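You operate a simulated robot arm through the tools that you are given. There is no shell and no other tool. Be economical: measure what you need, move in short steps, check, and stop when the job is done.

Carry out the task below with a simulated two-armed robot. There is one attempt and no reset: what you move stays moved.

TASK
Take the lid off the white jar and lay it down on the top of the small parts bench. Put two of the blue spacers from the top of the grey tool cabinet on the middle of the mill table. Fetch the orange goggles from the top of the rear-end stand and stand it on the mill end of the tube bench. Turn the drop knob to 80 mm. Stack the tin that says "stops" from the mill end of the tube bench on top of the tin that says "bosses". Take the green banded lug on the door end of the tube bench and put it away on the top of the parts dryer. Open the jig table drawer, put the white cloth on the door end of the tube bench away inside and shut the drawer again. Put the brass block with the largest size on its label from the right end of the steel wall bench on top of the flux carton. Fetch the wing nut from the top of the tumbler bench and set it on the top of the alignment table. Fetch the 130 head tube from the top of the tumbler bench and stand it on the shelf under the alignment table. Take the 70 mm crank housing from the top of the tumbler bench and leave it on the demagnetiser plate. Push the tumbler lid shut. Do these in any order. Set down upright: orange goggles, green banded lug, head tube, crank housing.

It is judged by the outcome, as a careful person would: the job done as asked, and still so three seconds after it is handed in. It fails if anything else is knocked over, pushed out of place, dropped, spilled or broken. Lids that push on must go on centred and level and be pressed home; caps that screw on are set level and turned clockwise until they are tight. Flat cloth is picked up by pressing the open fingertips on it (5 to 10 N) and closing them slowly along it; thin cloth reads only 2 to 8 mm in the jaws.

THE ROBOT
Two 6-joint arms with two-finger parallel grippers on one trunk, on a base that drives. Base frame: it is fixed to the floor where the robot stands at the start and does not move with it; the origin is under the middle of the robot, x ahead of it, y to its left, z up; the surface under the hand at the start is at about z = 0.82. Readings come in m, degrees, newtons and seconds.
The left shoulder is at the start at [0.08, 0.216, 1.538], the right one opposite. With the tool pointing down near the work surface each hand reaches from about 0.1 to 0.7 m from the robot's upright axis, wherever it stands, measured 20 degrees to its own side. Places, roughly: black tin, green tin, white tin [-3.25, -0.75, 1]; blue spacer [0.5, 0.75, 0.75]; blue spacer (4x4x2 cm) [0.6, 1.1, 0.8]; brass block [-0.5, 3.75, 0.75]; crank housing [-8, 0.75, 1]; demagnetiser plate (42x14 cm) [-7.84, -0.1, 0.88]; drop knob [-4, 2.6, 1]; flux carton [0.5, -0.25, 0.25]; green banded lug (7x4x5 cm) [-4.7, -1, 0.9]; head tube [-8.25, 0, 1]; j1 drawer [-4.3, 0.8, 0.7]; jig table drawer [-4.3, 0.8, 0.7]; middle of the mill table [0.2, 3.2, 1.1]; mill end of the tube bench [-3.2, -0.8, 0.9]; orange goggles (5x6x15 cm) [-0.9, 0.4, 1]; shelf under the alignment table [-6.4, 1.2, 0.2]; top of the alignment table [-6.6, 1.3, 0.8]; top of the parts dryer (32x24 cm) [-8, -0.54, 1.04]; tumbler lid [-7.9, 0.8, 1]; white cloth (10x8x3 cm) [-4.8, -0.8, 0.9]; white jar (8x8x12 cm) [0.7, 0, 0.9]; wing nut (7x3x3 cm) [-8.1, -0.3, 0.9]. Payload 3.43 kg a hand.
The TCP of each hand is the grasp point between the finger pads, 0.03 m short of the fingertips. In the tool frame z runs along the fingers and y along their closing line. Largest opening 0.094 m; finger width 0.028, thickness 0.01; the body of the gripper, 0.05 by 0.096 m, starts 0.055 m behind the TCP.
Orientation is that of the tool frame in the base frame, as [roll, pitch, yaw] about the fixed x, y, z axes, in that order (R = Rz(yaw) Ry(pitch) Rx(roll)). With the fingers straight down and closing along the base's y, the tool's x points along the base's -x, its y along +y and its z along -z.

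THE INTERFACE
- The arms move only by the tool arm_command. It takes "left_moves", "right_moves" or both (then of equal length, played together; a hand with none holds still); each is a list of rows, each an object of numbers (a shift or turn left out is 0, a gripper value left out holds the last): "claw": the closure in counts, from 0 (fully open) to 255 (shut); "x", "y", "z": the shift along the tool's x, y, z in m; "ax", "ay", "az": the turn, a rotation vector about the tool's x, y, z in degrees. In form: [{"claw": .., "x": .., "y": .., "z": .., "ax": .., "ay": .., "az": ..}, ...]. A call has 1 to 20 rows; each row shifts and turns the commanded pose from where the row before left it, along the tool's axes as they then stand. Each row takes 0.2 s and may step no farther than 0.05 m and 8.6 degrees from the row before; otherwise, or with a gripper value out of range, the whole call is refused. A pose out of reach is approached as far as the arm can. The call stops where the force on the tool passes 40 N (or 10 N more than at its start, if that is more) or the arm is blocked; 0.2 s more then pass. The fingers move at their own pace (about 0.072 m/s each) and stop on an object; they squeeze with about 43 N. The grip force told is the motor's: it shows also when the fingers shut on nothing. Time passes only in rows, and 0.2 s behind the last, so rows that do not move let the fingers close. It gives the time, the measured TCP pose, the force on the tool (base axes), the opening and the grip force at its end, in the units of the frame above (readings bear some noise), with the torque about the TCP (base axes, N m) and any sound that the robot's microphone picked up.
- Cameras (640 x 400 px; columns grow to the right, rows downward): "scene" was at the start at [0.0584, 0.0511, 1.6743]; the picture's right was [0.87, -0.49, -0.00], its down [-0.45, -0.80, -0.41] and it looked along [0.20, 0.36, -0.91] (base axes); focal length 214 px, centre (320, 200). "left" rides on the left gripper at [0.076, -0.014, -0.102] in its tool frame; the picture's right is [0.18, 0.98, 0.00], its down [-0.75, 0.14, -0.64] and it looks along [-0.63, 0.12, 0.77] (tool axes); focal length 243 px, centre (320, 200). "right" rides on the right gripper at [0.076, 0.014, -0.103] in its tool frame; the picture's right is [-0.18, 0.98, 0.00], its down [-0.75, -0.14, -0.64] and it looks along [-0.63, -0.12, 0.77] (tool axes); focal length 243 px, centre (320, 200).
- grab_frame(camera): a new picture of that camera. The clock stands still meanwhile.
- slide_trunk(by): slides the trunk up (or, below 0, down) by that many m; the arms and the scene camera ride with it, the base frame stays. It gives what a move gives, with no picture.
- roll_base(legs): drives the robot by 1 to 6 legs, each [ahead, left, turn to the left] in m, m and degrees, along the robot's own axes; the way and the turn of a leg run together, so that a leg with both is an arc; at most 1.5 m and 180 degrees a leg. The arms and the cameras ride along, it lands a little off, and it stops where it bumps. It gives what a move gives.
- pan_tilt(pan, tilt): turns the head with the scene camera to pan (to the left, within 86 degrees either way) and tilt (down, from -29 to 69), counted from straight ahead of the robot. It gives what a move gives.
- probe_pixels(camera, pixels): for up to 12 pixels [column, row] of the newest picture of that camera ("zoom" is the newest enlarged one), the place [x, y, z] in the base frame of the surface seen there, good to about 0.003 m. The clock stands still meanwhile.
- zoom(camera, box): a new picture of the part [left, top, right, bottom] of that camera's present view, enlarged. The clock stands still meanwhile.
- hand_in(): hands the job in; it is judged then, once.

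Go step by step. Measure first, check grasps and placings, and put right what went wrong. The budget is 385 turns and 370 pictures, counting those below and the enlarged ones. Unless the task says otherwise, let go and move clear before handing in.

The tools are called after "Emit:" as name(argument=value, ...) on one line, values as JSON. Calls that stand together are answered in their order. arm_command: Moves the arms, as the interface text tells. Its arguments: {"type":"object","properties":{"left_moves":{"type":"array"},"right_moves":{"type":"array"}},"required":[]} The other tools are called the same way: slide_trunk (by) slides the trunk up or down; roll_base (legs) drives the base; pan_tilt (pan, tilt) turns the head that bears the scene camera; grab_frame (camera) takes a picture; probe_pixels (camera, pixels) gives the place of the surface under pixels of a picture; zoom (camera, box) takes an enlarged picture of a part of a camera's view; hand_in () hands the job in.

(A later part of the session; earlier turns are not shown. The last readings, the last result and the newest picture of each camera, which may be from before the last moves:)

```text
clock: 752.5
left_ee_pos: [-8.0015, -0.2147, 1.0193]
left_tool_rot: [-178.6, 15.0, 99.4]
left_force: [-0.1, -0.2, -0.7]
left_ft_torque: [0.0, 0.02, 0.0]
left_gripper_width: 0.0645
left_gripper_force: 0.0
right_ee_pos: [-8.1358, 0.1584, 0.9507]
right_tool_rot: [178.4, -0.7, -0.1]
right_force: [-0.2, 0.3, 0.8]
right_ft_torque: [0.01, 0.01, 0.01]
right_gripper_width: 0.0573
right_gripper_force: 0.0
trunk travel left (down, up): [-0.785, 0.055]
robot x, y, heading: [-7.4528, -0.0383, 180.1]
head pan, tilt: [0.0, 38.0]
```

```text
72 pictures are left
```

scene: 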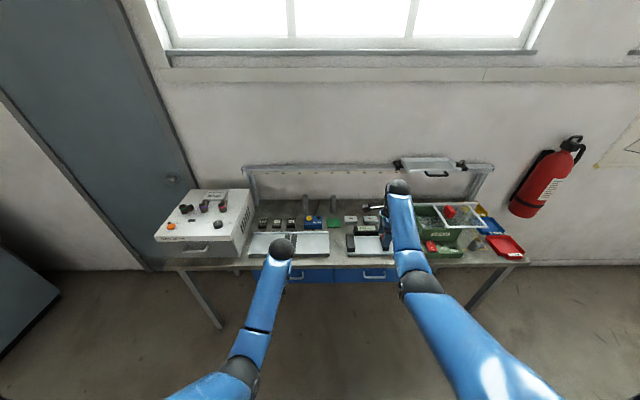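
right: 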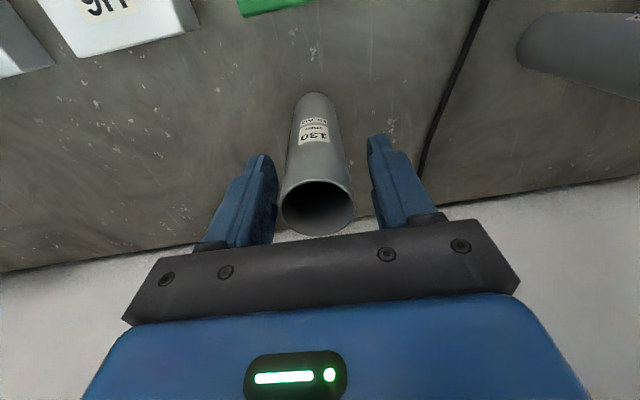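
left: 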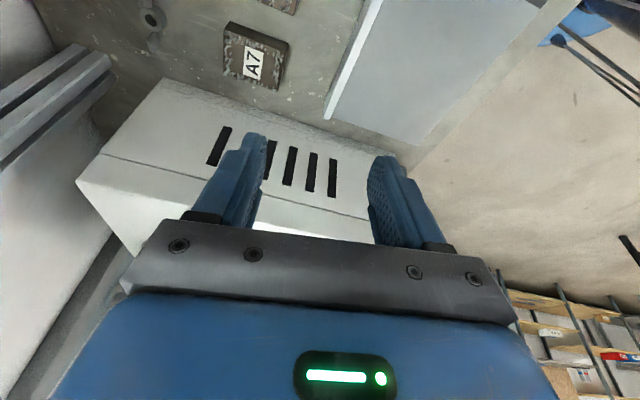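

The label reads 130. Grip and lift.

Emit:
arm_command(right_moves=[{"claw": 255}, {}, {}, {}])

Emit:
slide_trunk(by=0.055)

Emit:
arm_command(right_moves=[{"z": -0.03, "x": 0.01}, {"z": -0.04, "x": 0.01}, {"z": -0.03, "x": 0.01}, {}])

Emit:
grab_frame(camera="left")

```text
clock: 753.5
left_ee_pos: [-8.0016, -0.214, 1.0219]
left_tool_rot: [-178.5, 15.0, 99.5]
left_force: [0.3, -0.8, 0.0]
left_ft_torque: [0.01, 0.01, -0.02]
left_gripper_width: 0.0644
left_gripper_force: 0.0
right_ee_pos: [-8.1358, 0.1581, 0.9512]
right_tool_rot: [178.3, -0.7, -0.2]
right_force: [0.8, 0.3, 3.9]
right_ft_torque: [0.19, -0.08, -0.01]
right_gripper_width: 0.0353
right_gripper_force: 42.5
trunk travel left (down, up): [-0.785, 0.055]
robot x, y, heading: [-7.4511, -0.0372, 179.9]
head pan, tilt: [0.0, 38.0]
```

```text
clock: 754.5
left_ee_pos: [-8.0029, -0.2134, 1.0742]
left_tool_rot: [-178.6, 15.1, 99.5]
left_force: [-0.2, 0.3, 0.3]
left_ft_torque: [0.01, -0.04, 0.03]
left_gripper_width: 0.0646
left_gripper_force: 0.1
right_ee_pos: [-8.1361, 0.1598, 1.0042]
right_tool_rot: [178.3, -0.7, -0.1]
right_force: [-0.1, 0.7, -0.5]
right_ft_torque: [0.0, 0.03, 0.0]
right_gripper_width: 0.0354
right_gripper_force: 43.0
trunk travel left (down, up): [-0.84, 0.0]
robot x, y, heading: [-7.4521, -0.0375, 179.8]
head pan, tilt: [0.0, 38.0]
```

```text
clock: 755.5
left_ee_pos: [-8.0015, -0.2138, 1.0764]
left_tool_rot: [-178.8, 15.1, 99.4]
left_force: [-0.5, 0.3, 0.5]
left_ft_torque: [-0.02, 0.03, -0.01]
left_gripper_width: 0.0644
left_gripper_force: 0.1
right_ee_pos: [-8.1083, 0.1614, 1.1044]
right_tool_rot: [178.3, -0.8, -0.1]
right_force: [-0.2, 0.2, -1.3]
right_ft_torque: [-0.01, 0.0, 0.02]
right_gripper_width: 0.0354
right_gripper_force: 43.0
trunk travel left (down, up): [-0.84, 0.0]
robot x, y, heading: [-7.4502, -0.0363, 179.7]
head pan, tilt: [0.0, 38.0]
```

```text
71 pictures are left
```

left: 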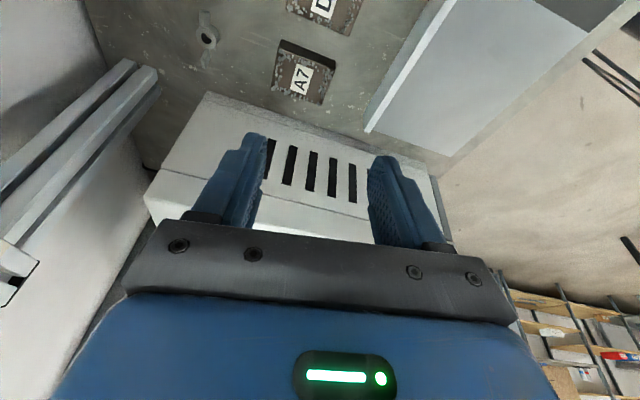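

Tube held (bottom ≈0.99). Now extend the left hand outward and straighten it for the wing nut.

Emit:
arm_command(left_moves=[{"y": -0.03, "x": 0.01}, {"y": -0.03}, {"y": -0.03, "ay": 7.5}, {"y": -0.03, "ay": 7.5}, {"y": -0.02, "z": 0.02, "az": -4}, {"z": 0.02, "az": -5}, {}])

Emit:
grab_frame(camera="left")

```text
clock: 757.1
left_ee_pos: [-8.1221, -0.2368, 1.064]
left_tool_rot: [-172.1, 14.1, 108.9]
left_force: [-0.5, 0.0, 0.0]
left_ft_torque: [0.0, -0.02, -0.02]
left_gripper_width: 0.0643
left_gripper_force: 0.0
left hand out of reach, approached as far as the arm can: row 3, 4
right_ee_pos: [-8.107, 0.1617, 1.1058]
right_tool_rot: [178.3, -0.7, -0.2]
right_force: [0.2, -0.3, -0.8]
right_ft_torque: [0.02, 0.03, 0.01]
right_gripper_width: 0.0353
right_gripper_force: 42.5
trunk travel left (down, up): [-0.84, 0.0]
robot x, y, heading: [-7.4518, -0.0371, 179.9]
head pan, tilt: [0.0, 38.0]
```

```text
70 pictures are left
```

left: 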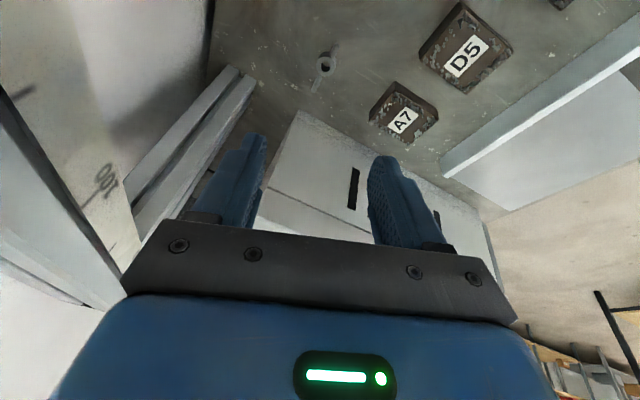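

Unwind the left wrist to its neutral yaw and straighten there.

Emit:
arm_command(left_moves=[{"az": 8.5}, {"az": 8.5}, {"az": 8.5}, {"az": 8.5}, {"az": 8.5}, {"az": 8.5}, {"az": 8.5}, {"az": 8.5}, {"az": 8.5}, {"az": 8.5}, {"az": 8.5}, {"az": 8.5}, {"az": 7}, {}])

```text
clock: 760.1
left_ee_pos: [-8.1228, -0.2369, 1.0635]
left_tool_rot: [164.3, 3.6, 1.9]
left_force: [-0.5, -0.3, 0.2]
left_ft_torque: [0.02, -0.01, 0.0]
left_gripper_width: 0.0645
left_gripper_force: 0.1
left hand out of reach, approached as far as the arm can: row 13
right_ee_pos: [-8.1077, 0.1626, 1.1054]
right_tool_rot: [178.2, -0.8, -0.1]
right_force: [-0.2, 0.6, -1.1]
right_ft_torque: [0.0, 0.02, 0.03]
right_gripper_width: 0.0352
right_gripper_force: 42.9
trunk travel left (down, up): [-0.84, 0.0]
robot x, y, heading: [-7.4515, -0.0376, 180.0]
head pan, tilt: [0.0, 38.0]
```

Emit:
arm_command(left_moves=[{"ax": 4}, {"ax": 4}, {"ax": 4}, {"ax": 3.7}, {"ay": 3.6}, {"z": 0.02}, {}])

Emit:
grab_frame(camera="left")

```text
clock: 761.7
left_ee_pos: [-8.123, -0.2421, 1.0443]
left_tool_rot: [163.8, 0.4, 2.9]
left_force: [-0.4, 0.0, 0.3]
left_ft_torque: [0.02, 0.02, 0.0]
left_gripper_width: 0.0644
left_gripper_force: 0.1
left hand out of reach, approached as far as the arm can: row 1, 2, 3, 4
right_ee_pos: [-8.1084, 0.1621, 1.1056]
right_tool_rot: [178.3, -0.9, -0.1]
right_force: [-0.2, -0.3, -1.1]
right_ft_torque: [-0.01, 0.02, -0.03]
right_gripper_width: 0.0354
right_gripper_force: 43.6
trunk travel left (down, up): [-0.84, 0.0]
robot x, y, heading: [-7.4528, -0.0364, 179.8]
head pan, tilt: [0.0, 38.0]
```

```text
69 pictures are left
```

left: 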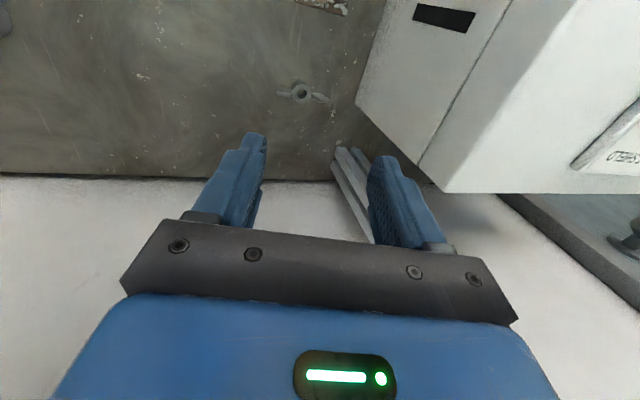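

The left wrist sits at a joint limit, so I'll do the remaining jobs with the right hand. The tube must go onto a low shelf, so I'll stand it at the bench front and regrasp it from the front. Back off 0.28 m.

Emit:
roll_base(legs=[[-0.28, 0.03, 0]])

Emit:
grab_frame(camera="right")

Emit:
probe_pixels(camera="right", pixels=[[318, 80], [318, 40], [260, 60], [370, 60], [318, 110], [230, 100], [420, 100]])

```text
clock: 763.6
left_ee_pos: [-7.8474, -0.2712, 1.0432]
left_tool_rot: [163.7, 0.1, 2.7]
left_force: [-0.8, 0.7, -0.3]
left_ft_torque: [-0.04, 0.0, -0.01]
left_gripper_width: 0.0646
left_gripper_force: 0.0
right_ee_pos: [-7.8316, 0.1341, 1.1037]
right_tool_rot: [178.3, -1.0, -0.3]
right_force: [-0.3, -0.3, -1.3]
right_ft_torque: [0.02, -0.05, -0.02]
right_gripper_width: 0.0352
right_gripper_force: 42.7
trunk travel left (down, up): [-0.84, 0.0]
robot x, y, heading: [-7.1771, -0.0709, 179.6]
head pan, tilt: [0.0, 38.0]
```

```text
68 pictures are left
```

right: 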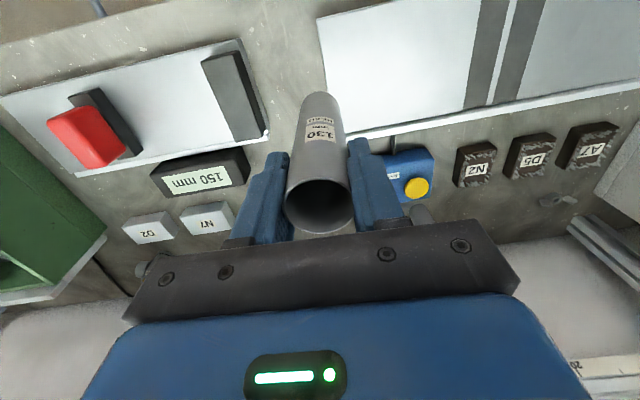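

```text
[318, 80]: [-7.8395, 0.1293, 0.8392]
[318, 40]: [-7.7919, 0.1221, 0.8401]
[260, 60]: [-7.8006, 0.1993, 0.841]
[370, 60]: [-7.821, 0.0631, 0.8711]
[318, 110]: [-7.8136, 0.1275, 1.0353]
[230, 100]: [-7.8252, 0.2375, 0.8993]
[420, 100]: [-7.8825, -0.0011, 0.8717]
```

Emit:
arm_command(right_moves=[{"z": 0.04}, {"z": 0.04}, {"z": 0.03}, {"z": 0.02}, {}])

```text
clock: 765.0
left_ee_pos: [-7.8427, -0.2707, 1.0445]
left_tool_rot: [163.7, 0.4, 2.6]
left_force: [0.2, 0.2, -0.8]
left_ft_torque: [0.01, -0.03, -0.03]
left_gripper_width: 0.0643
left_gripper_force: 0.0
right_ee_pos: [-7.8312, 0.1307, 0.9814]
right_tool_rot: [178.2, 0.1, -0.4]
right_force: [6.4, -0.1, 20.4]
right_ft_torque: [0.09, -0.77, 0.11]
right_gripper_width: 0.0346
right_gripper_force: 43.2
trunk travel left (down, up): [-0.84, 0.0]
robot x, y, heading: [-7.1697, -0.0656, 179.7]
head pan, tilt: [0.0, 38.0]
stopped in row 5 (right hand): the force on the tool passed its limit at 43 N (the readings are from after the stop); the commanded pose is now the measured one
```

It touched the edge of the left plate (z≈0.87). Lift 1 cm, shift +2 cm in y, and lower again.

Emit:
arm_command(right_moves=[{"z": -0.015}, {"y": -0.02}, {"z": 0.015}, {"z": 0.015}, {"z": 0.008}, {}])

Emit:
grab_frame(camera="right")

```text
clock: 766.4
left_ee_pos: [-7.8431, -0.2707, 1.0447]
left_tool_rot: [163.7, 0.4, 2.6]
left_force: [0.3, 0.4, -0.1]
left_ft_torque: [-0.02, 0.06, 0.0]
left_gripper_width: 0.0644
left_gripper_force: 0.1
right_ee_pos: [-7.8299, 0.1491, 0.9546]
right_tool_rot: [178.3, -0.2, -0.4]
right_force: [0.9, 0.8, -2.1]
right_ft_torque: [0.01, 0.0, 0.01]
right_gripper_width: 0.0348
right_gripper_force: 42.4
trunk travel left (down, up): [-0.84, 0.0]
robot x, y, heading: [-7.1712, -0.0669, 179.7]
head pan, tilt: [0.0, 38.0]
```

```text
67 pictures are left
```

right: 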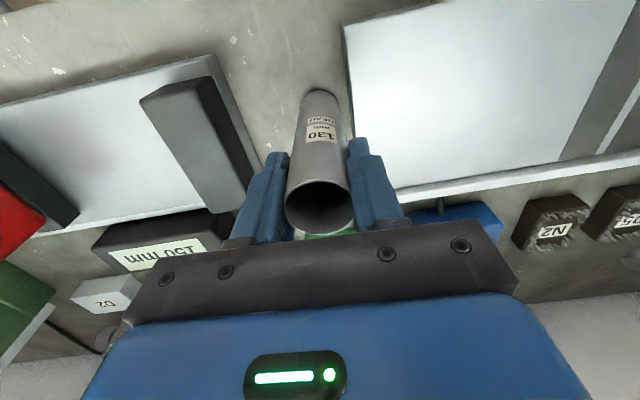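

Now it stands in the gap between the plates. Touch down and release.

Emit:
arm_command(right_moves=[{"z": 0.003}, {"z": 0.003}, {"z": 0.002}, {}])

Emit:
arm_command(right_moves=[{"claw": 120}, {}, {}, {"z": -0.03}, {"z": -0.04}, {"z": -0.04, "x": 0.01}, {}])

Emit:
grab_frame(camera="right")

```text
clock: 767.4
left_ee_pos: [-7.8405, -0.2718, 1.0481]
left_tool_rot: [163.8, 0.6, 2.5]
left_force: [0.8, 0.4, -0.2]
left_ft_torque: [0.0, -0.01, 0.02]
left_gripper_width: 0.0647
left_gripper_force: 0.0
right_ee_pos: [-7.8289, 0.1496, 0.9531]
right_tool_rot: [178.5, 0.4, -0.4]
right_force: [1.1, 0.9, 32.2]
right_ft_torque: [0.61, -0.19, 0.0]
right_gripper_width: 0.035
right_gripper_force: 42.8
trunk travel left (down, up): [-0.84, 0.0]
robot x, y, heading: [-7.1722, -0.0698, 180.0]
head pan, tilt: [0.0, 38.0]
```

```text
clock: 769.0
left_ee_pos: [-7.8443, -0.2716, 1.044]
left_tool_rot: [163.7, 0.2, 2.6]
left_force: [0.2, -0.7, 0.5]
left_ft_torque: [-0.01, -0.01, 0.04]
left_gripper_width: 0.0646
left_gripper_force: 0.2
right_ee_pos: [-7.8224, 0.1535, 1.0573]
right_tool_rot: [178.2, -0.3, -0.3]
right_force: [0.4, -0.7, -0.1]
right_ft_torque: [0.01, -0.01, -0.04]
right_gripper_width: 0.0498
right_gripper_force: 0.2
trunk travel left (down, up): [-0.84, 0.0]
robot x, y, heading: [-7.1688, -0.0677, 179.6]
head pan, tilt: [0.0, 38.0]
```

```text
66 pictures are left
```

right: 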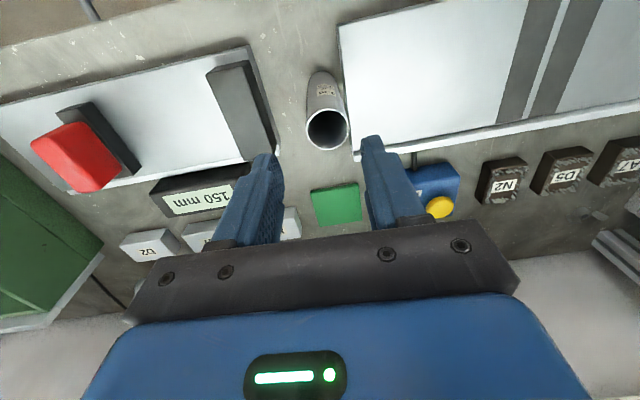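

Tube stands. Next, look at the tumbler end for the crank housings and the lid.

Emit:
roll_base(legs=[[-0.12, 0, 0], [0, -0.6, 0]])

Emit:
pan_tilt(pan=-10, tilt=45)

Emit:
zoom(camera="scene", box=[230, 140, 430, 270])

```text
clock: 772.0
left_ee_pos: [-7.7362, 0.0439, 1.0485]
left_tool_rot: [163.8, 0.5, -0.3]
left_force: [-0.5, -0.8, -0.3]
left_ft_torque: [0.0, 0.04, -0.01]
left_gripper_width: 0.0645
left_gripper_force: 0.1
right_ee_pos: [-7.6936, 0.4658, 1.061]
right_tool_rot: [178.5, 0.0, -3.2]
right_force: [1.2, -1.2, 0.2]
right_ft_torque: [0.03, 0.03, -0.01]
right_gripper_width: 0.0498
right_gripper_force: 0.2
trunk travel left (down, up): [-0.84, 0.0]
robot x, y, heading: [-7.0567, 0.2188, 176.6]
head pan, tilt: [0.0, 38.0]
stopped in leg 2: the robot was blocked; the commanded pose is now the measured one
```

```text
clock: 772.7
left_ee_pos: [-7.7388, 0.0476, 1.0467]
left_tool_rot: [163.8, 0.4, -0.3]
left_force: [0.8, -0.7, 0.6]
left_ft_torque: [0.01, 0.0, -0.04]
left_gripper_width: 0.0646
left_gripper_force: 0.1
right_ee_pos: [-7.6957, 0.47, 1.0594]
right_tool_rot: [178.4, -0.2, -3.3]
right_force: [0.3, 1.1, 0.2]
right_ft_torque: [0.0, 0.0, 0.04]
right_gripper_width: 0.0497
right_gripper_force: 0.1
trunk travel left (down, up): [-0.84, 0.0]
robot x, y, heading: [-7.0586, 0.214, 176.8]
head pan, tilt: [-10.0, 45.0]
```

```text
3.08 times, centred on (330, 205) of scene
```

zoom: 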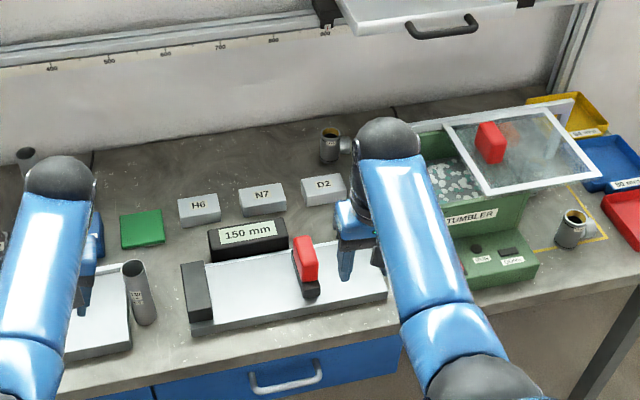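

Emit:
zoom(camera="scene", box=[395, 195, 431, 223])

Emit:
zoom(camera="scene", box=[312, 172, 352, 202])

```text
14.29 times, centred on (413, 209) of scene
```

zoom: 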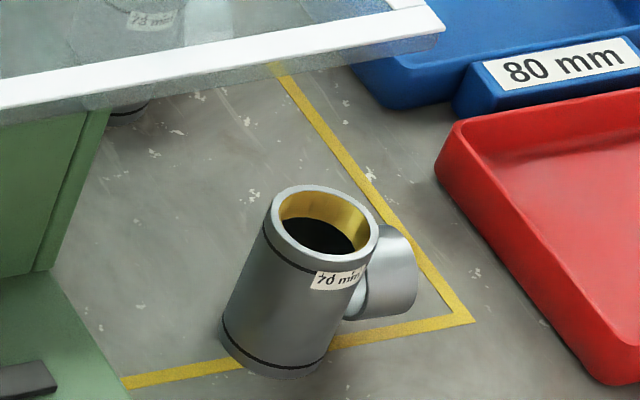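

```text
13.33 times, centred on (332, 187) of scene
```

zoom: 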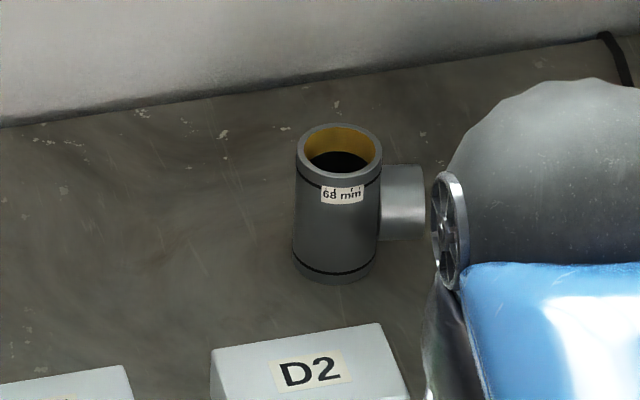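

The 70 mm housing is the front-right one. Move up the aisle toward it.

Emit:
roll_base(legs=[[0.27, 0, 3.2]])

Emit:
roll_base(legs=[[0, -0.68, 0]])

Emit:
grab_frame(camera="scene")

Emit:
grab_frame(camera="right")

```text
clock: 774.6
left_ee_pos: [-7.9984, 0.0205, 1.0482]
left_tool_rot: [163.7, 0.7, 2.9]
left_force: [0.1, 0.0, -0.4]
left_ft_torque: [-0.01, 0.02, 0.02]
left_gripper_width: 0.0641
left_gripper_force: 0.0
right_ee_pos: [-7.977, 0.4455, 1.0588]
right_tool_rot: [178.3, 0.0, -0.2]
right_force: [0.6, 0.3, 0.1]
right_ft_torque: [-0.04, 0.06, -0.01]
right_gripper_width: 0.0499
right_gripper_force: 0.2
trunk travel left (down, up): [-0.84, 0.0]
robot x, y, heading: [-7.3303, 0.2265, 180.1]
head pan, tilt: [-10.0, 45.0]
```

```text
clock: 778.4
left_ee_pos: [-8.001, 0.6968, 1.0435]
left_tool_rot: [163.8, 0.3, 2.9]
left_force: [0.4, -0.6, -1.2]
left_ft_torque: [0.01, 0.03, 0.02]
left_gripper_width: 0.0645
left_gripper_force: 0.1
right_ee_pos: [-7.9802, 1.1222, 1.0564]
right_tool_rot: [178.4, -0.1, -0.1]
right_force: [-0.9, -0.5, -0.9]
right_ft_torque: [0.0, 0.01, 0.01]
right_gripper_width: 0.0497
right_gripper_force: 0.0
trunk travel left (down, up): [-0.84, 0.0]
robot x, y, heading: [-7.3288, 0.9042, 179.9]
head pan, tilt: [-10.0, 45.0]
```

```text
62 pictures are left
```

scene: 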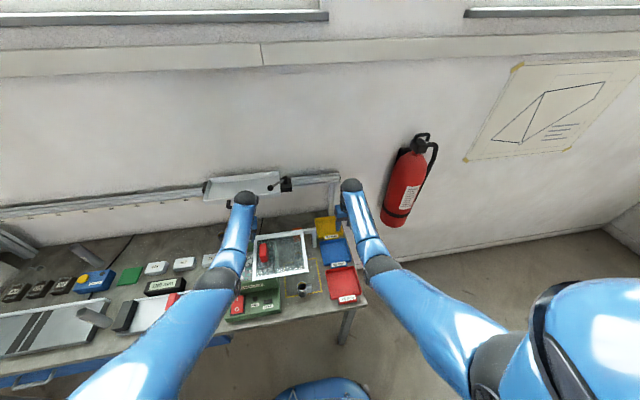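

```text
61 pictures are left
```

right: 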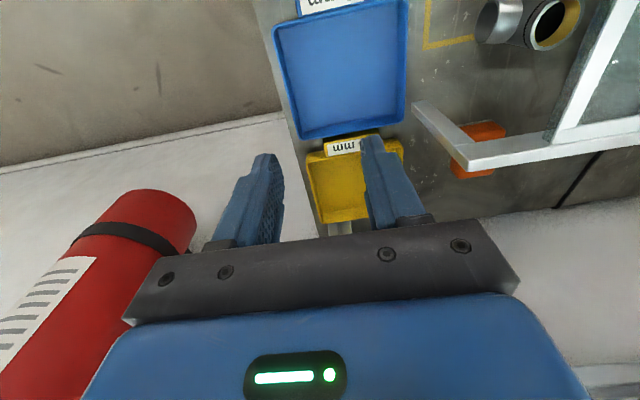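

Emit:
zoom(camera="scene", box=[220, 225, 370, 325])

Emit:
probe_pixels(camera="zoom", pixels=[[357, 250], [340, 250], [372, 250], [357, 262], [335, 290], [385, 240], [190, 100], [360, 60], [380, 180], [150, 200], [280, 80], [170, 60]])

```text
4.00 times, centred on (295, 275) of scene
```

zoom: 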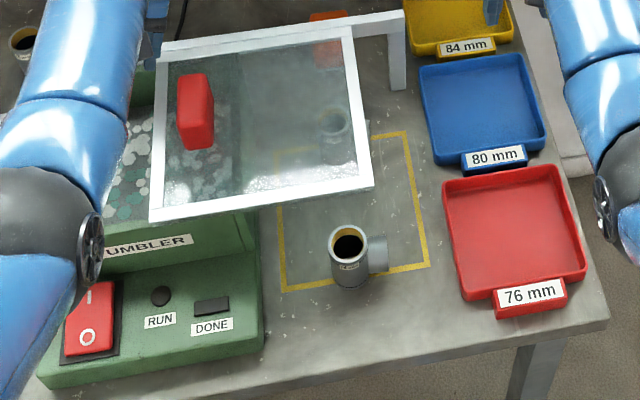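

```text
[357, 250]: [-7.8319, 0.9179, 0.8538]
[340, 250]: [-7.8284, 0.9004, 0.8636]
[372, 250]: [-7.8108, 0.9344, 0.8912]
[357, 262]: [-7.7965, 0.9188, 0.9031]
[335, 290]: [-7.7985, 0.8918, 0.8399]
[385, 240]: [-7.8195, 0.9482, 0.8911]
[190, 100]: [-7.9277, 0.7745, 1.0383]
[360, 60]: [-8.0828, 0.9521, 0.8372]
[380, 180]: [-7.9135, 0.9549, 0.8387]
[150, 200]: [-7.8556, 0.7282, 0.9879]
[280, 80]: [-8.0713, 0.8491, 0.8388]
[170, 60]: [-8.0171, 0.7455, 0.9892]
```

The tumbler lid slides along y: it overhangs to the right with a red handle at (-7.928,0.775,≈1.04). Shut it first: bring the closed right fist to the handle's right side.

Emit:
roll_base(legs=[[-0.052, 0, 0], [0, 0.26, 0]])

Emit:
arm_command(right_moves=[{"claw": 255}, {}, {}])

Emit:
grab_frame(camera="right")

Emit:
probe_pixels(camera="right", pixels=[[390, 130], [410, 120], [380, 150], [420, 180], [330, 130], [300, 60], [360, 60]])

```text
clock: 780.8
left_ee_pos: [-7.9481, 0.4412, 1.0452]
left_tool_rot: [163.5, 0.3, 3.0]
left_force: [-1.0, -0.1, -0.7]
left_ft_torque: [-0.05, -0.01, 0.0]
left_gripper_width: 0.0646
left_gripper_force: 0.1
right_ee_pos: [-7.9292, 0.8643, 1.0542]
right_tool_rot: [178.1, -0.3, 0.1]
right_force: [0.8, 0.2, -0.1]
right_ft_torque: [0.0, -0.03, -0.02]
right_gripper_width: 0.0495
right_gripper_force: 0.1
trunk travel left (down, up): [-0.84, 0.0]
robot x, y, heading: [-7.2774, 0.6448, -179.6]
head pan, tilt: [-10.0, 45.0]
```

```text
clock: 781.6
left_ee_pos: [-7.9471, 0.4378, 1.0461]
left_tool_rot: [163.7, 0.2, 2.9]
left_force: [0.2, -0.2, 0.1]
left_ft_torque: [0.01, -0.01, 0.0]
left_gripper_width: 0.0644
left_gripper_force: 0.0
right_ee_pos: [-7.9283, 0.8622, 1.056]
right_tool_rot: [178.3, -0.3, 0.1]
right_force: [0.6, -0.3, 0.7]
right_ft_torque: [-0.02, 0.0, 0.0]
right_gripper_width: 0.0
right_gripper_force: 33.1
trunk travel left (down, up): [-0.84, 0.0]
robot x, y, heading: [-7.2737, 0.6477, -179.8]
head pan, tilt: [-10.0, 45.0]
```

```text
59 pictures are left
```

right: 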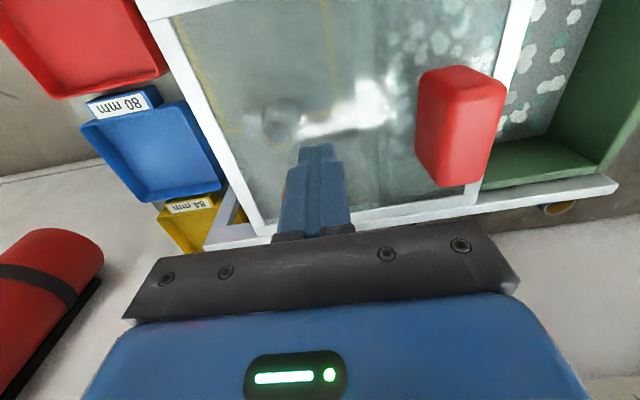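

```text
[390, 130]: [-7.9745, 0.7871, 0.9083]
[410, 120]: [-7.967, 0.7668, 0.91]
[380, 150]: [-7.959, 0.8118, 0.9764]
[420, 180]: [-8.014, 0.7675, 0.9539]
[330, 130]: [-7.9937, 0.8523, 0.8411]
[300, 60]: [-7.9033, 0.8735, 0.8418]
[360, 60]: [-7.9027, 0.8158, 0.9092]
```

Emit:
arm_command(right_moves=[{"z": 0.014}, {}])

Emit:
roll_base(legs=[[0, 0.17, 0]])

Emit:
grab_frame(camera="right")

```text
clock: 782.2
left_ee_pos: [-7.9473, 0.4376, 1.0444]
left_tool_rot: [163.7, 0.3, 3.0]
left_force: [0.2, -0.2, -0.3]
left_ft_torque: [0.0, -0.02, 0.0]
left_gripper_width: 0.0643
left_gripper_force: 0.1
right_ee_pos: [-7.9282, 0.8613, 1.042]
right_tool_rot: [178.2, -0.3, 0.1]
right_force: [-0.7, 0.4, 0.0]
right_ft_torque: [-0.01, 0.03, -0.01]
right_gripper_width: 0.0
right_gripper_force: 33.3
trunk travel left (down, up): [-0.84, 0.0]
robot x, y, heading: [-7.2784, 0.6459, -179.8]
head pan, tilt: [-10.0, 45.0]
```

```text
clock: 783.6
left_ee_pos: [-7.9463, 0.2746, 1.0464]
left_tool_rot: [163.5, 0.4, 2.9]
left_force: [0.6, 0.8, -0.5]
left_ft_torque: [-0.01, 0.01, -0.02]
left_gripper_width: 0.0645
left_gripper_force: 0.1
right_ee_pos: [-7.9264, 0.6975, 1.0416]
right_tool_rot: [178.1, -0.3, -0.1]
right_force: [-0.4, 0.1, -0.1]
right_ft_torque: [-0.03, -0.02, 0.0]
right_gripper_width: 0.0001
right_gripper_force: 32.9
trunk travel left (down, up): [-0.84, 0.0]
robot x, y, heading: [-7.2743, 0.4746, -180.0]
head pan, tilt: [-10.0, 45.0]
```

```text
58 pictures are left
```

right: 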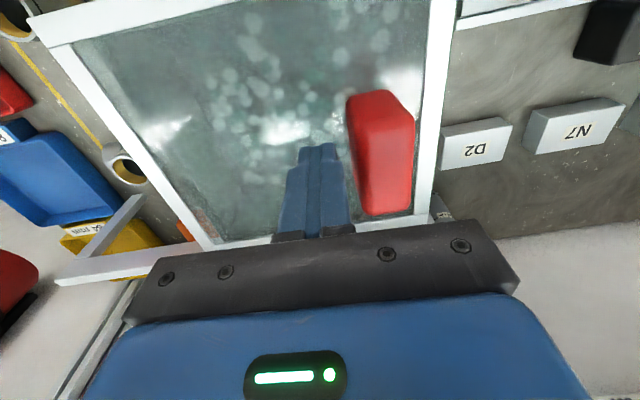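

The lid slides along. Push a bit more until it stops.

Emit:
roll_base(legs=[[0, 0.05, 0]])

Emit:
grab_frame(camera="right")

```text
clock: 784.6
left_ee_pos: [-7.9472, 0.241, 1.046]
left_tool_rot: [163.6, 0.4, 2.5]
left_force: [-0.1, -1.1, 0.1]
left_ft_torque: [0.03, 0.0, 0.01]
left_gripper_width: 0.0644
left_gripper_force: 0.2
right_ee_pos: [-7.9257, 0.6735, 1.0442]
right_tool_rot: [179.3, 0.0, -1.0]
right_force: [4.2, 22.7, -1.3]
right_ft_torque: [0.62, 0.01, 0.36]
right_gripper_width: 0.0
right_gripper_force: 32.8
trunk travel left (down, up): [-0.84, 0.0]
robot x, y, heading: [-7.2764, 0.4438, 179.6]
head pan, tilt: [-10.0, 45.0]
stopped in leg 1: the force on the tool passed its limit at 56 N (the readings are from after the stop); the commanded pose is now the measured one
```

```text
57 pictures are left
```

right: 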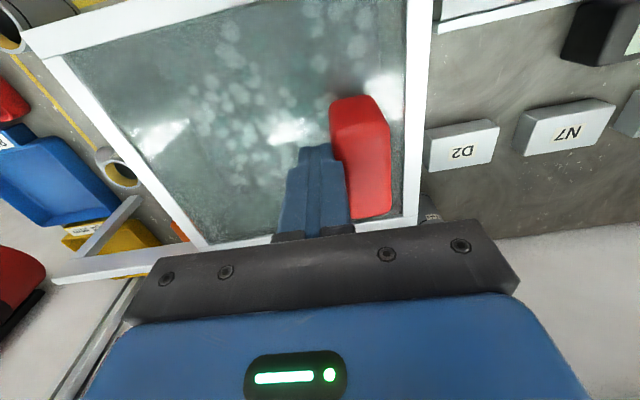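

The lid is shut against its stop. Lift off, and go for the 70 mm housing: turn the hand to close along x.

Emit:
roll_base(legs=[[0, -0.04, 0]])

Emit:
arm_command(right_moves=[{"z": -0.02}, {"az": 8.5, "claw": 90}, {"az": 8.5}, {"az": 8.5}, {"az": 8.5}, {"az": 8.5}, {"az": 8.5}, {"az": 8.5}, {"az": 8.5}, {"az": 8.5}, {"az": 8.5}, {"az": 5}])

Emit:
roll_base(legs=[[-0.1, -0.21, 0]])

Emit:
grab_frame(camera="right")

Emit:
probe_pixels(camera="right", pixels=[[320, 100], [310, 120], [335, 120], [320, 130], [300, 110], [345, 110], [320, 80]])

```text
clock: 785.4
left_ee_pos: [-7.9463, 0.269, 1.044]
left_tool_rot: [164.1, 0.2, 2.9]
left_force: [0.8, -0.9, 0.0]
left_ft_torque: [0.06, 0.0, 0.03]
left_gripper_width: 0.0643
left_gripper_force: 0.1
right_ee_pos: [-7.9286, 0.6971, 1.0439]
right_tool_rot: [179.4, 0.1, -0.4]
right_force: [-0.5, -0.9, -0.2]
right_ft_torque: [0.06, -0.02, 0.0]
right_gripper_width: 0.0
right_gripper_force: 33.1
trunk travel left (down, up): [-0.84, 0.0]
robot x, y, heading: [-7.2762, 0.483, -180.1]
head pan, tilt: [-10.0, 45.0]
```

```text
clock: 788.0
left_ee_pos: [-7.9476, 0.2752, 1.045]
left_tool_rot: [163.7, 0.3, 2.9]
left_force: [-0.4, -1.2, 0.3]
left_ft_torque: [0.0, 0.0, 0.0]
left_gripper_width: 0.0644
left_gripper_force: 0.0
right_ee_pos: [-7.9285, 0.7051, 1.0633]
right_tool_rot: [-180.0, -1.0, -90.6]
right_force: [-0.1, 0.8, 0.0]
right_ft_torque: [-0.02, 0.01, 0.0]
right_gripper_width: 0.0609
right_gripper_force: 0.0
trunk travel left (down, up): [-0.84, 0.0]
robot x, y, heading: [-7.2763, 0.4801, -180.2]
head pan, tilt: [-10.0, 45.0]
```

```text
clock: 789.8
left_ee_pos: [-7.8499, 0.4817, 1.0427]
left_tool_rot: [163.9, 0.2, 2.9]
left_force: [-0.2, -0.2, -0.3]
left_ft_torque: [0.04, -0.02, -0.02]
left_gripper_width: 0.0645
left_gripper_force: 0.1
right_ee_pos: [-7.8305, 0.9116, 1.0617]
right_tool_rot: [-179.9, -0.9, -90.5]
right_force: [0.2, 0.2, -0.3]
right_ft_torque: [0.03, -0.03, -0.02]
right_gripper_width: 0.0606
right_gripper_force: 0.1
trunk travel left (down, up): [-0.84, 0.0]
robot x, y, heading: [-7.178, 0.6954, 180.0]
head pan, tilt: [-10.0, 45.0]
```

```text
56 pictures are left
```

right: 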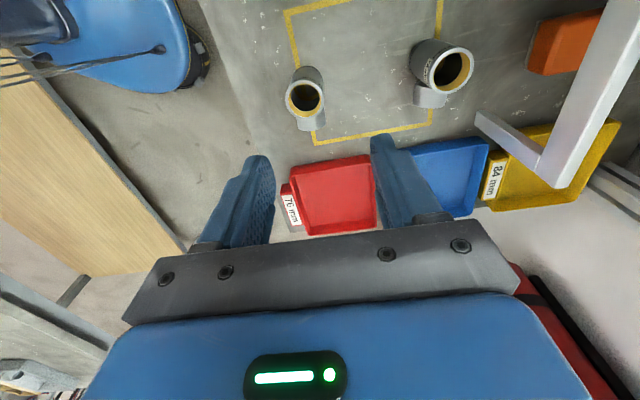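

```text
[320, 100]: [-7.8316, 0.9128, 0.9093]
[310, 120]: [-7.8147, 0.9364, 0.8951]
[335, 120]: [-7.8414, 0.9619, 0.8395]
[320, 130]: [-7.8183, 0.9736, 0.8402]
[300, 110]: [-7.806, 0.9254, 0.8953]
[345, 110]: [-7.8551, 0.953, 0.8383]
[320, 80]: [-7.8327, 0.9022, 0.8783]
```

Move over the front housing (axis ≈(-7.815,0.912)) and descend.

Emit:
arm_command(right_moves=[{"y": -0.0155}, {"z": 0.04}, {"z": 0.04}, {"z": 0.03}, {}])

Emit:
grab_frame(camera="right")

```text
clock: 791.0
left_ee_pos: [-7.8471, 0.4862, 1.0455]
left_tool_rot: [163.7, 0.4, 2.8]
left_force: [0.1, -0.5, -0.3]
left_ft_torque: [-0.01, 0.0, -0.03]
left_gripper_width: 0.0647
left_gripper_force: 0.1
right_ee_pos: [-7.8149, 0.9139, 0.952]
right_tool_rot: [180.0, -1.0, -90.4]
right_force: [0.2, -0.8, 0.2]
right_ft_torque: [0.0, -0.01, -0.02]
right_gripper_width: 0.0609
right_gripper_force: 0.1
trunk travel left (down, up): [-0.84, 0.0]
robot x, y, heading: [-7.1772, 0.6934, 179.9]
head pan, tilt: [-10.0, 45.0]
```

```text
55 pictures are left
```

right: 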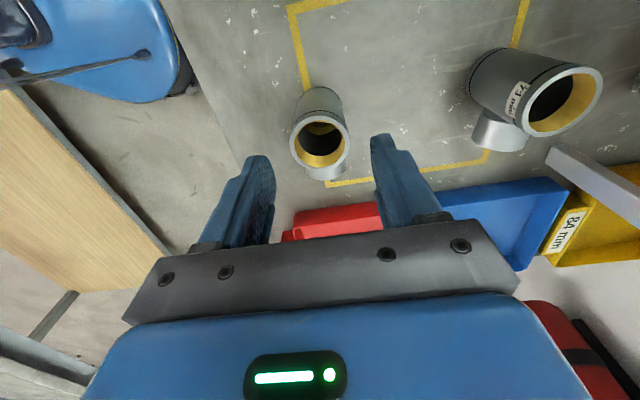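

The other one reads 73 mm, so this is the 70. Lower, grip, lift.

Emit:
arm_command(right_moves=[{"z": 0.03}, {"z": 0.025}, {}, {"claw": 255}, {}, {}, {}, {"z": -0.03}, {"z": -0.04}, {"z": -0.04}, {"z": -0.03}, {}])

Emit:
grab_frame(camera="right")

```text
clock: 793.6
left_ee_pos: [-7.8489, 0.4862, 1.0457]
left_tool_rot: [163.7, 0.3, 2.9]
left_force: [0.5, 0.4, -0.1]
left_ft_torque: [0.02, 0.0, 0.0]
left_gripper_width: 0.0645
left_gripper_force: 0.1
right_ee_pos: [-7.8094, 0.9166, 1.0404]
right_tool_rot: [-179.9, -1.0, -90.4]
right_force: [-0.1, 0.5, -1.6]
right_ft_torque: [-0.01, -0.03, 0.02]
right_gripper_width: 0.039
right_gripper_force: 43.4
right hand out of reach, approached as far as the arm can: row 2
trunk travel left (down, up): [-0.84, 0.0]
robot x, y, heading: [-7.1765, 0.6923, 180.2]
head pan, tilt: [-10.0, 45.0]
```

```text
54 pictures are left
```

right: 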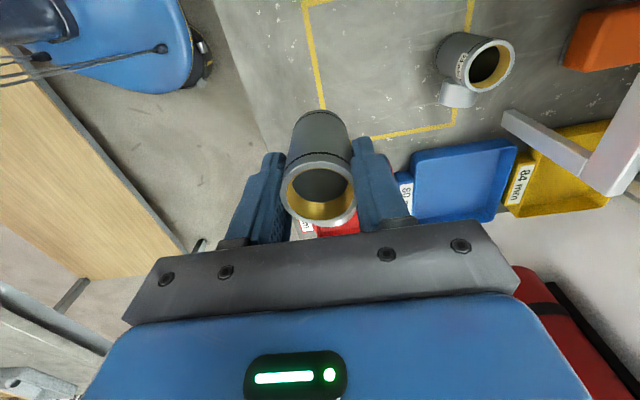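

Housing held. Tuck the left hand back clear of the bench, and raise/extend the right.

Emit:
arm_command(left_moves=[{"x": 0.03, "z": 0.015}, {"x": 0.03, "z": 0.015}, {"x": 0.03, "z": 0.015}, {"x": 0.03, "z": 0.015}, {"x": 0.03, "z": 0.015}, {"x": 0.03, "z": 0.01}, {"x": 0.03}], right_moves=[{"y": 0.02, "z": -0.02}, {"y": 0.02, "z": -0.02}, {"y": 0.02, "z": -0.02}, {}, {}, {}, {}])

Emit:
roll_base(legs=[[0.03, 0, 0], [0, 0.99, 0]])

Emit:
grab_frame(camera="right")

```text
clock: 795.2
left_ee_pos: [-7.6354, 0.4708, 0.9645]
left_tool_rot: [163.6, 0.5, 2.8]
left_force: [-0.2, 0.0, 0.4]
left_ft_torque: [0.0, 0.0, -0.03]
left_gripper_width: 0.0646
left_gripper_force: 0.1
right_ee_pos: [-7.8696, 0.9169, 1.1031]
right_tool_rot: [179.9, -1.1, -90.4]
right_force: [0.0, -0.2, -0.9]
right_ft_torque: [0.01, 0.02, -0.01]
right_gripper_width: 0.0391
right_gripper_force: 42.9
trunk travel left (down, up): [-0.84, 0.0]
robot x, y, heading: [-7.1773, 0.6955, 179.8]
head pan, tilt: [-10.0, 45.0]
```

```text
clock: 800.8
left_ee_pos: [-7.6742, -0.5193, 0.9638]
left_tool_rot: [163.6, 0.2, 2.3]
left_force: [0.0, -0.3, 0.2]
left_ft_torque: [0.01, -0.01, -0.02]
left_gripper_width: 0.0644
left_gripper_force: 0.2
right_ee_pos: [-7.9025, -0.0719, 1.1005]
right_tool_rot: [-179.9, -1.1, -91.1]
right_force: [0.6, 0.2, -1.4]
right_ft_torque: [0.0, 0.01, -0.01]
right_gripper_width: 0.039
right_gripper_force: 43.5
trunk travel left (down, up): [-0.84, 0.0]
robot x, y, heading: [-7.2112, -0.308, 179.6]
head pan, tilt: [-10.0, 45.0]
```

```text
53 pictures are left
```

right: 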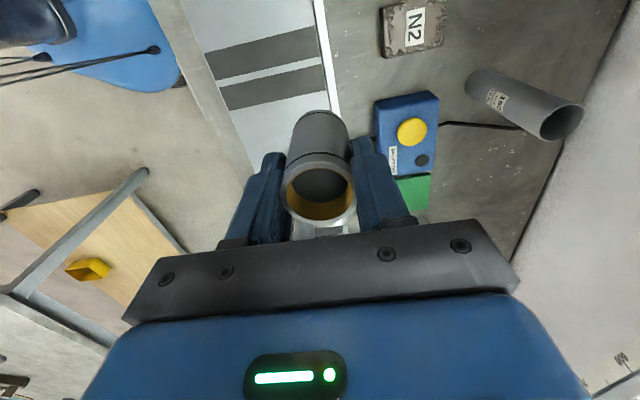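

Emit:
arm_command(right_moves=[{"y": -0.02, "z": 0.03}, {"y": -0.02, "z": 0.03}, {"y": -0.02, "z": 0.03}, {"z": 0.03}, {"z": 0.02}, {}])

Emit:
grab_frame(camera="right")

```text
clock: 802.2
left_ee_pos: [-7.6748, -0.5203, 0.9634]
left_tool_rot: [163.7, 0.4, 2.2]
left_force: [-0.3, 0.6, 0.3]
left_ft_torque: [0.0, -0.02, 0.02]
left_gripper_width: 0.0646
left_gripper_force: 0.0
right_ee_pos: [-7.8437, -0.0763, 0.964]
right_tool_rot: [-180.0, -1.0, -91.1]
right_force: [-0.4, 0.6, -1.3]
right_ft_torque: [-0.01, -0.02, 0.0]
right_gripper_width: 0.039
right_gripper_force: 42.6
trunk travel left (down, up): [-0.84, 0.0]
robot x, y, heading: [-7.2158, -0.3042, 179.2]
head pan, tilt: [-10.0, 45.0]
```

```text
52 pictures are left
```

right: 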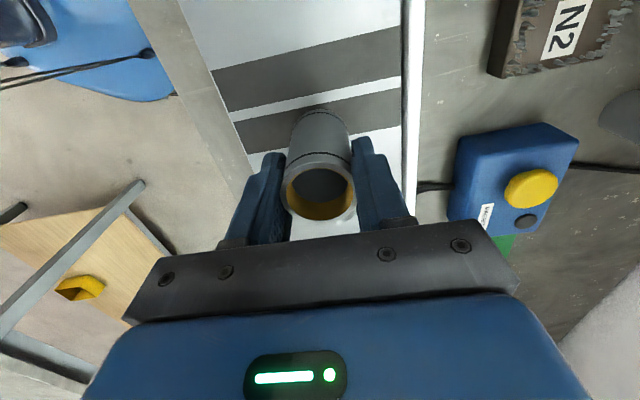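

Over the plate. Lower to contact and release.

Emit:
arm_command(right_moves=[{"z": 0.015}, {"z": 0.008}, {"z": 0.005}, {"z": 0.003}, {"z": 0.003}, {}])

```text
clock: 803.6
left_ee_pos: [-7.6744, -0.5214, 0.9636]
left_tool_rot: [163.7, 0.4, 2.2]
left_force: [-0.3, 0.0, 0.2]
left_ft_torque: [0.01, -0.02, -0.05]
left_gripper_width: 0.0644
left_gripper_force: 0.1
right_ee_pos: [-7.8444, -0.0784, 0.9318]
right_tool_rot: [179.7, -1.0, -91.1]
right_force: [-2.5, 1.1, 19.3]
right_ft_torque: [0.08, -0.29, 0.02]
right_gripper_width: 0.0391
right_gripper_force: 42.6
trunk travel left (down, up): [-0.84, 0.0]
robot x, y, heading: [-7.2098, -0.3061, 179.3]
head pan, tilt: [-10.0, 45.0]
```

Emit:
arm_command(right_moves=[{"claw": 100}, {}, {}, {"z": -0.03}, {"z": -0.04}, {"z": -0.04}, {}])

Emit:
grab_frame(camera="right")

```text
clock: 805.2
left_ee_pos: [-7.6739, -0.5214, 0.9643]
left_tool_rot: [163.7, 0.3, 2.3]
left_force: [0.4, -0.6, 0.1]
left_ft_torque: [0.0, -0.01, -0.01]
left_gripper_width: 0.0644
left_gripper_force: 0.1
right_ee_pos: [-7.8438, -0.0764, 1.0386]
right_tool_rot: [179.9, -0.9, -91.1]
right_force: [0.6, 0.7, 0.2]
right_ft_torque: [-0.01, -0.01, 0.03]
right_gripper_width: 0.0573
right_gripper_force: 0.1
trunk travel left (down, up): [-0.84, 0.0]
robot x, y, heading: [-7.2146, -0.3064, 179.2]
head pan, tilt: [-10.0, 45.0]
```

```text
51 pictures are left
```

right: 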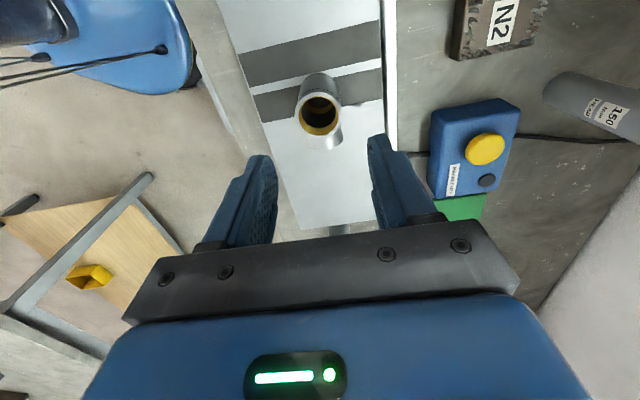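

Housing stands on the plate. Now the wing nut: swing the left hand further left (clear of the dryer), then drive in.

Emit:
arm_command(left_moves=[{"y": 0.04}, {"y": 0.04}, {"y": 0.04}, {"y": 0.04}, {"y": 0.03}, {}], right_moves=[{"z": -0.02, "y": 0.02}, {"z": -0.02, "y": 0.02}, {"y": 0.02}, {}, {}, {}])

Emit:
roll_base(legs=[[0, 0.19, 0.8], [0.24, 0, 0]])

Emit:
grab_frame(camera="right")

```text
clock: 806.6
left_ee_pos: [-7.6719, -0.5256, 0.9644]
left_tool_rot: [163.5, 0.3, 2.5]
left_force: [0.1, 0.2, -0.3]
left_ft_torque: [0.0, 0.0, -0.01]
left_gripper_width: 0.0644
left_gripper_force: 0.0
left hand out of reach, approached as far as the arm can: row 1, 2, 3, 4, 5
right_ee_pos: [-7.9053, -0.0743, 1.0769]
right_tool_rot: [180.0, -1.0, -91.1]
right_force: [0.1, 0.3, -0.4]
right_ft_torque: [-0.02, -0.01, -0.04]
right_gripper_width: 0.0572
right_gripper_force: 0.1
trunk travel left (down, up): [-0.84, 0.0]
robot x, y, heading: [-7.2182, -0.3054, 179.1]
head pan, tilt: [-10.0, 45.0]
```

```text
clock: 808.8
left_ee_pos: [-7.7047, -0.7196, 0.9673]
left_tool_rot: [163.5, -1.4, 3.2]
left_force: [20.8, 0.0, 12.1]
left_ft_torque: [0.45, 1.9, -0.65]
left_gripper_width: 0.0645
left_gripper_force: 0.1
right_ee_pos: [-7.954, -0.2736, 1.0789]
right_tool_rot: [179.9, -1.0, -90.1]
right_force: [-0.5, -0.6, -1.1]
right_ft_torque: [0.03, -0.02, 0.02]
right_gripper_width: 0.0573
right_gripper_force: 0.1
trunk travel left (down, up): [-0.84, 0.0]
robot x, y, heading: [-7.2606, -0.4924, -179.8]
head pan, tilt: [-10.0, 45.0]
stopped in leg 2: the force on the tool passed its limit at 221 N (the readings are from after the stop); the commanded pose is now the measured one
```

```text
50 pictures are left
```

right: 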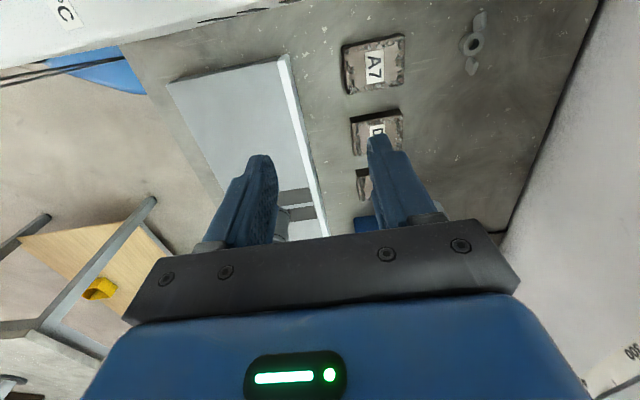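

The left hand bumped the dryer's front. Back off and check the dryer top.

Emit:
roll_base(legs=[[-0.08, 0, 0]])

Emit:
pan_tilt(pan=10, tilt=40)

Emit:
zoom(camera="scene", box=[250, 140, 450, 270])

Emit:
probe_pixels(camera="zoom", pixels=[[180, 250], [230, 290], [300, 250], [150, 160], [300, 180]])

```text
clock: 809.8
left_ee_pos: [-7.6435, -0.7195, 0.9611]
left_tool_rot: [163.5, -2.0, 3.1]
left_force: [-0.5, -0.2, -0.4]
left_ft_torque: [0.03, -0.08, -0.03]
left_gripper_width: 0.0644
left_gripper_force: 0.1
right_ee_pos: [-7.8906, -0.2731, 1.0695]
right_tool_rot: [-179.3, -1.0, -90.3]
right_force: [-0.7, 0.4, -0.2]
right_ft_torque: [-0.01, -0.09, 0.01]
right_gripper_width: 0.0574
right_gripper_force: 0.0
trunk travel left (down, up): [-0.84, 0.0]
robot x, y, heading: [-7.1875, -0.4954, -179.9]
head pan, tilt: [-10.0, 45.0]
```

```text
clock: 810.6
left_ee_pos: [-7.6367, -0.718, 0.9654]
left_tool_rot: [163.5, -1.4, 3.0]
left_force: [0.4, 0.3, 0.3]
left_ft_torque: [0.05, -0.01, 0.0]
left_gripper_width: 0.0645
left_gripper_force: 0.0
right_ee_pos: [-7.8813, -0.2727, 1.0765]
right_tool_rot: [-180.0, -0.9, -90.3]
right_force: [-0.5, 1.0, -0.3]
right_ft_torque: [0.01, 0.0, 0.01]
right_gripper_width: 0.0571
right_gripper_force: 0.1
trunk travel left (down, up): [-0.84, 0.0]
robot x, y, heading: [-7.1842, -0.4943, -179.8]
head pan, tilt: [10.0, 40.0]
```

```text
3.08 times, centred on (350, 205) of scene
```

zoom: 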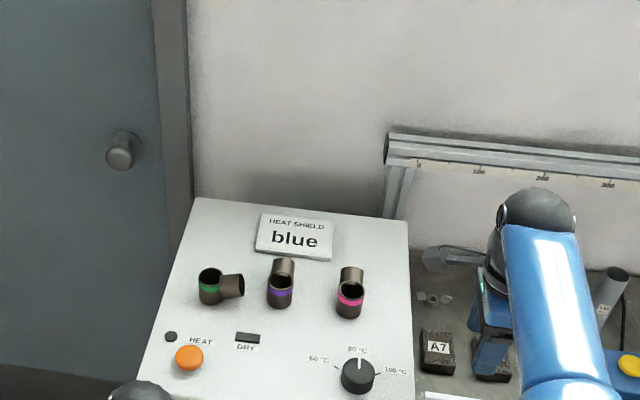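

```text
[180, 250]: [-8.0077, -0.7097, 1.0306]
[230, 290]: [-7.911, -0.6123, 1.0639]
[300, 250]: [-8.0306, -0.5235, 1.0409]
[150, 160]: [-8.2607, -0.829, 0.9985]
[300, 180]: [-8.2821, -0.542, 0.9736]
```

Everything on the dryer still stands. Back off and raise the left hand well above dryer height before trying again.

Emit:
roll_base(legs=[[-0.25, 0, 0]])

Emit:
arm_command(left_moves=[{"x": -0.03, "z": -0.02}, {"x": -0.03, "z": -0.03}, {"x": -0.03, "z": -0.03}, {"x": -0.03, "z": -0.03}, {"x": -0.03, "z": -0.03}, {"x": -0.03, "z": -0.03}, {"x": -0.03, "z": -0.03}, {"z": -0.03}, {}])

```text
clock: 812.5
left_ee_pos: [-7.3873, -0.7199, 0.9628]
left_tool_rot: [163.5, -1.6, 3.2]
left_force: [0.3, -0.4, 0.3]
left_ft_torque: [-0.01, -0.03, 0.01]
left_gripper_width: 0.0643
left_gripper_force: 0.0
right_ee_pos: [-7.6341, -0.2731, 1.0729]
right_tool_rot: [-179.8, -0.9, -90.3]
right_force: [-1.1, 0.2, 0.0]
right_ft_torque: [0.02, -0.02, -0.02]
right_gripper_width: 0.0573
right_gripper_force: 0.0
trunk travel left (down, up): [-0.84, 0.0]
robot x, y, heading: [-6.9337, -0.4923, -179.8]
head pan, tilt: [10.0, 40.0]
```

```text
clock: 814.5
left_ee_pos: [-7.6046, -0.6529, 1.1749]
left_tool_rot: [163.6, -1.2, 3.4]
left_force: [0.0, 0.6, -0.3]
left_ft_torque: [0.0, 0.0, 0.0]
left_gripper_width: 0.0644
left_gripper_force: 0.1
left hand out of reach, approached as far as the arm can: row 1, 2, 4
right_ee_pos: [-7.6297, -0.2732, 1.0783]
right_tool_rot: [-179.9, -1.0, -90.2]
right_force: [-0.1, 0.2, 0.0]
right_ft_torque: [-0.04, 0.03, 0.03]
right_gripper_width: 0.0573
right_gripper_force: 0.1
trunk travel left (down, up): [-0.84, 0.0]
robot x, y, heading: [-6.9356, -0.4953, -180.1]
head pan, tilt: [10.0, 40.0]
```

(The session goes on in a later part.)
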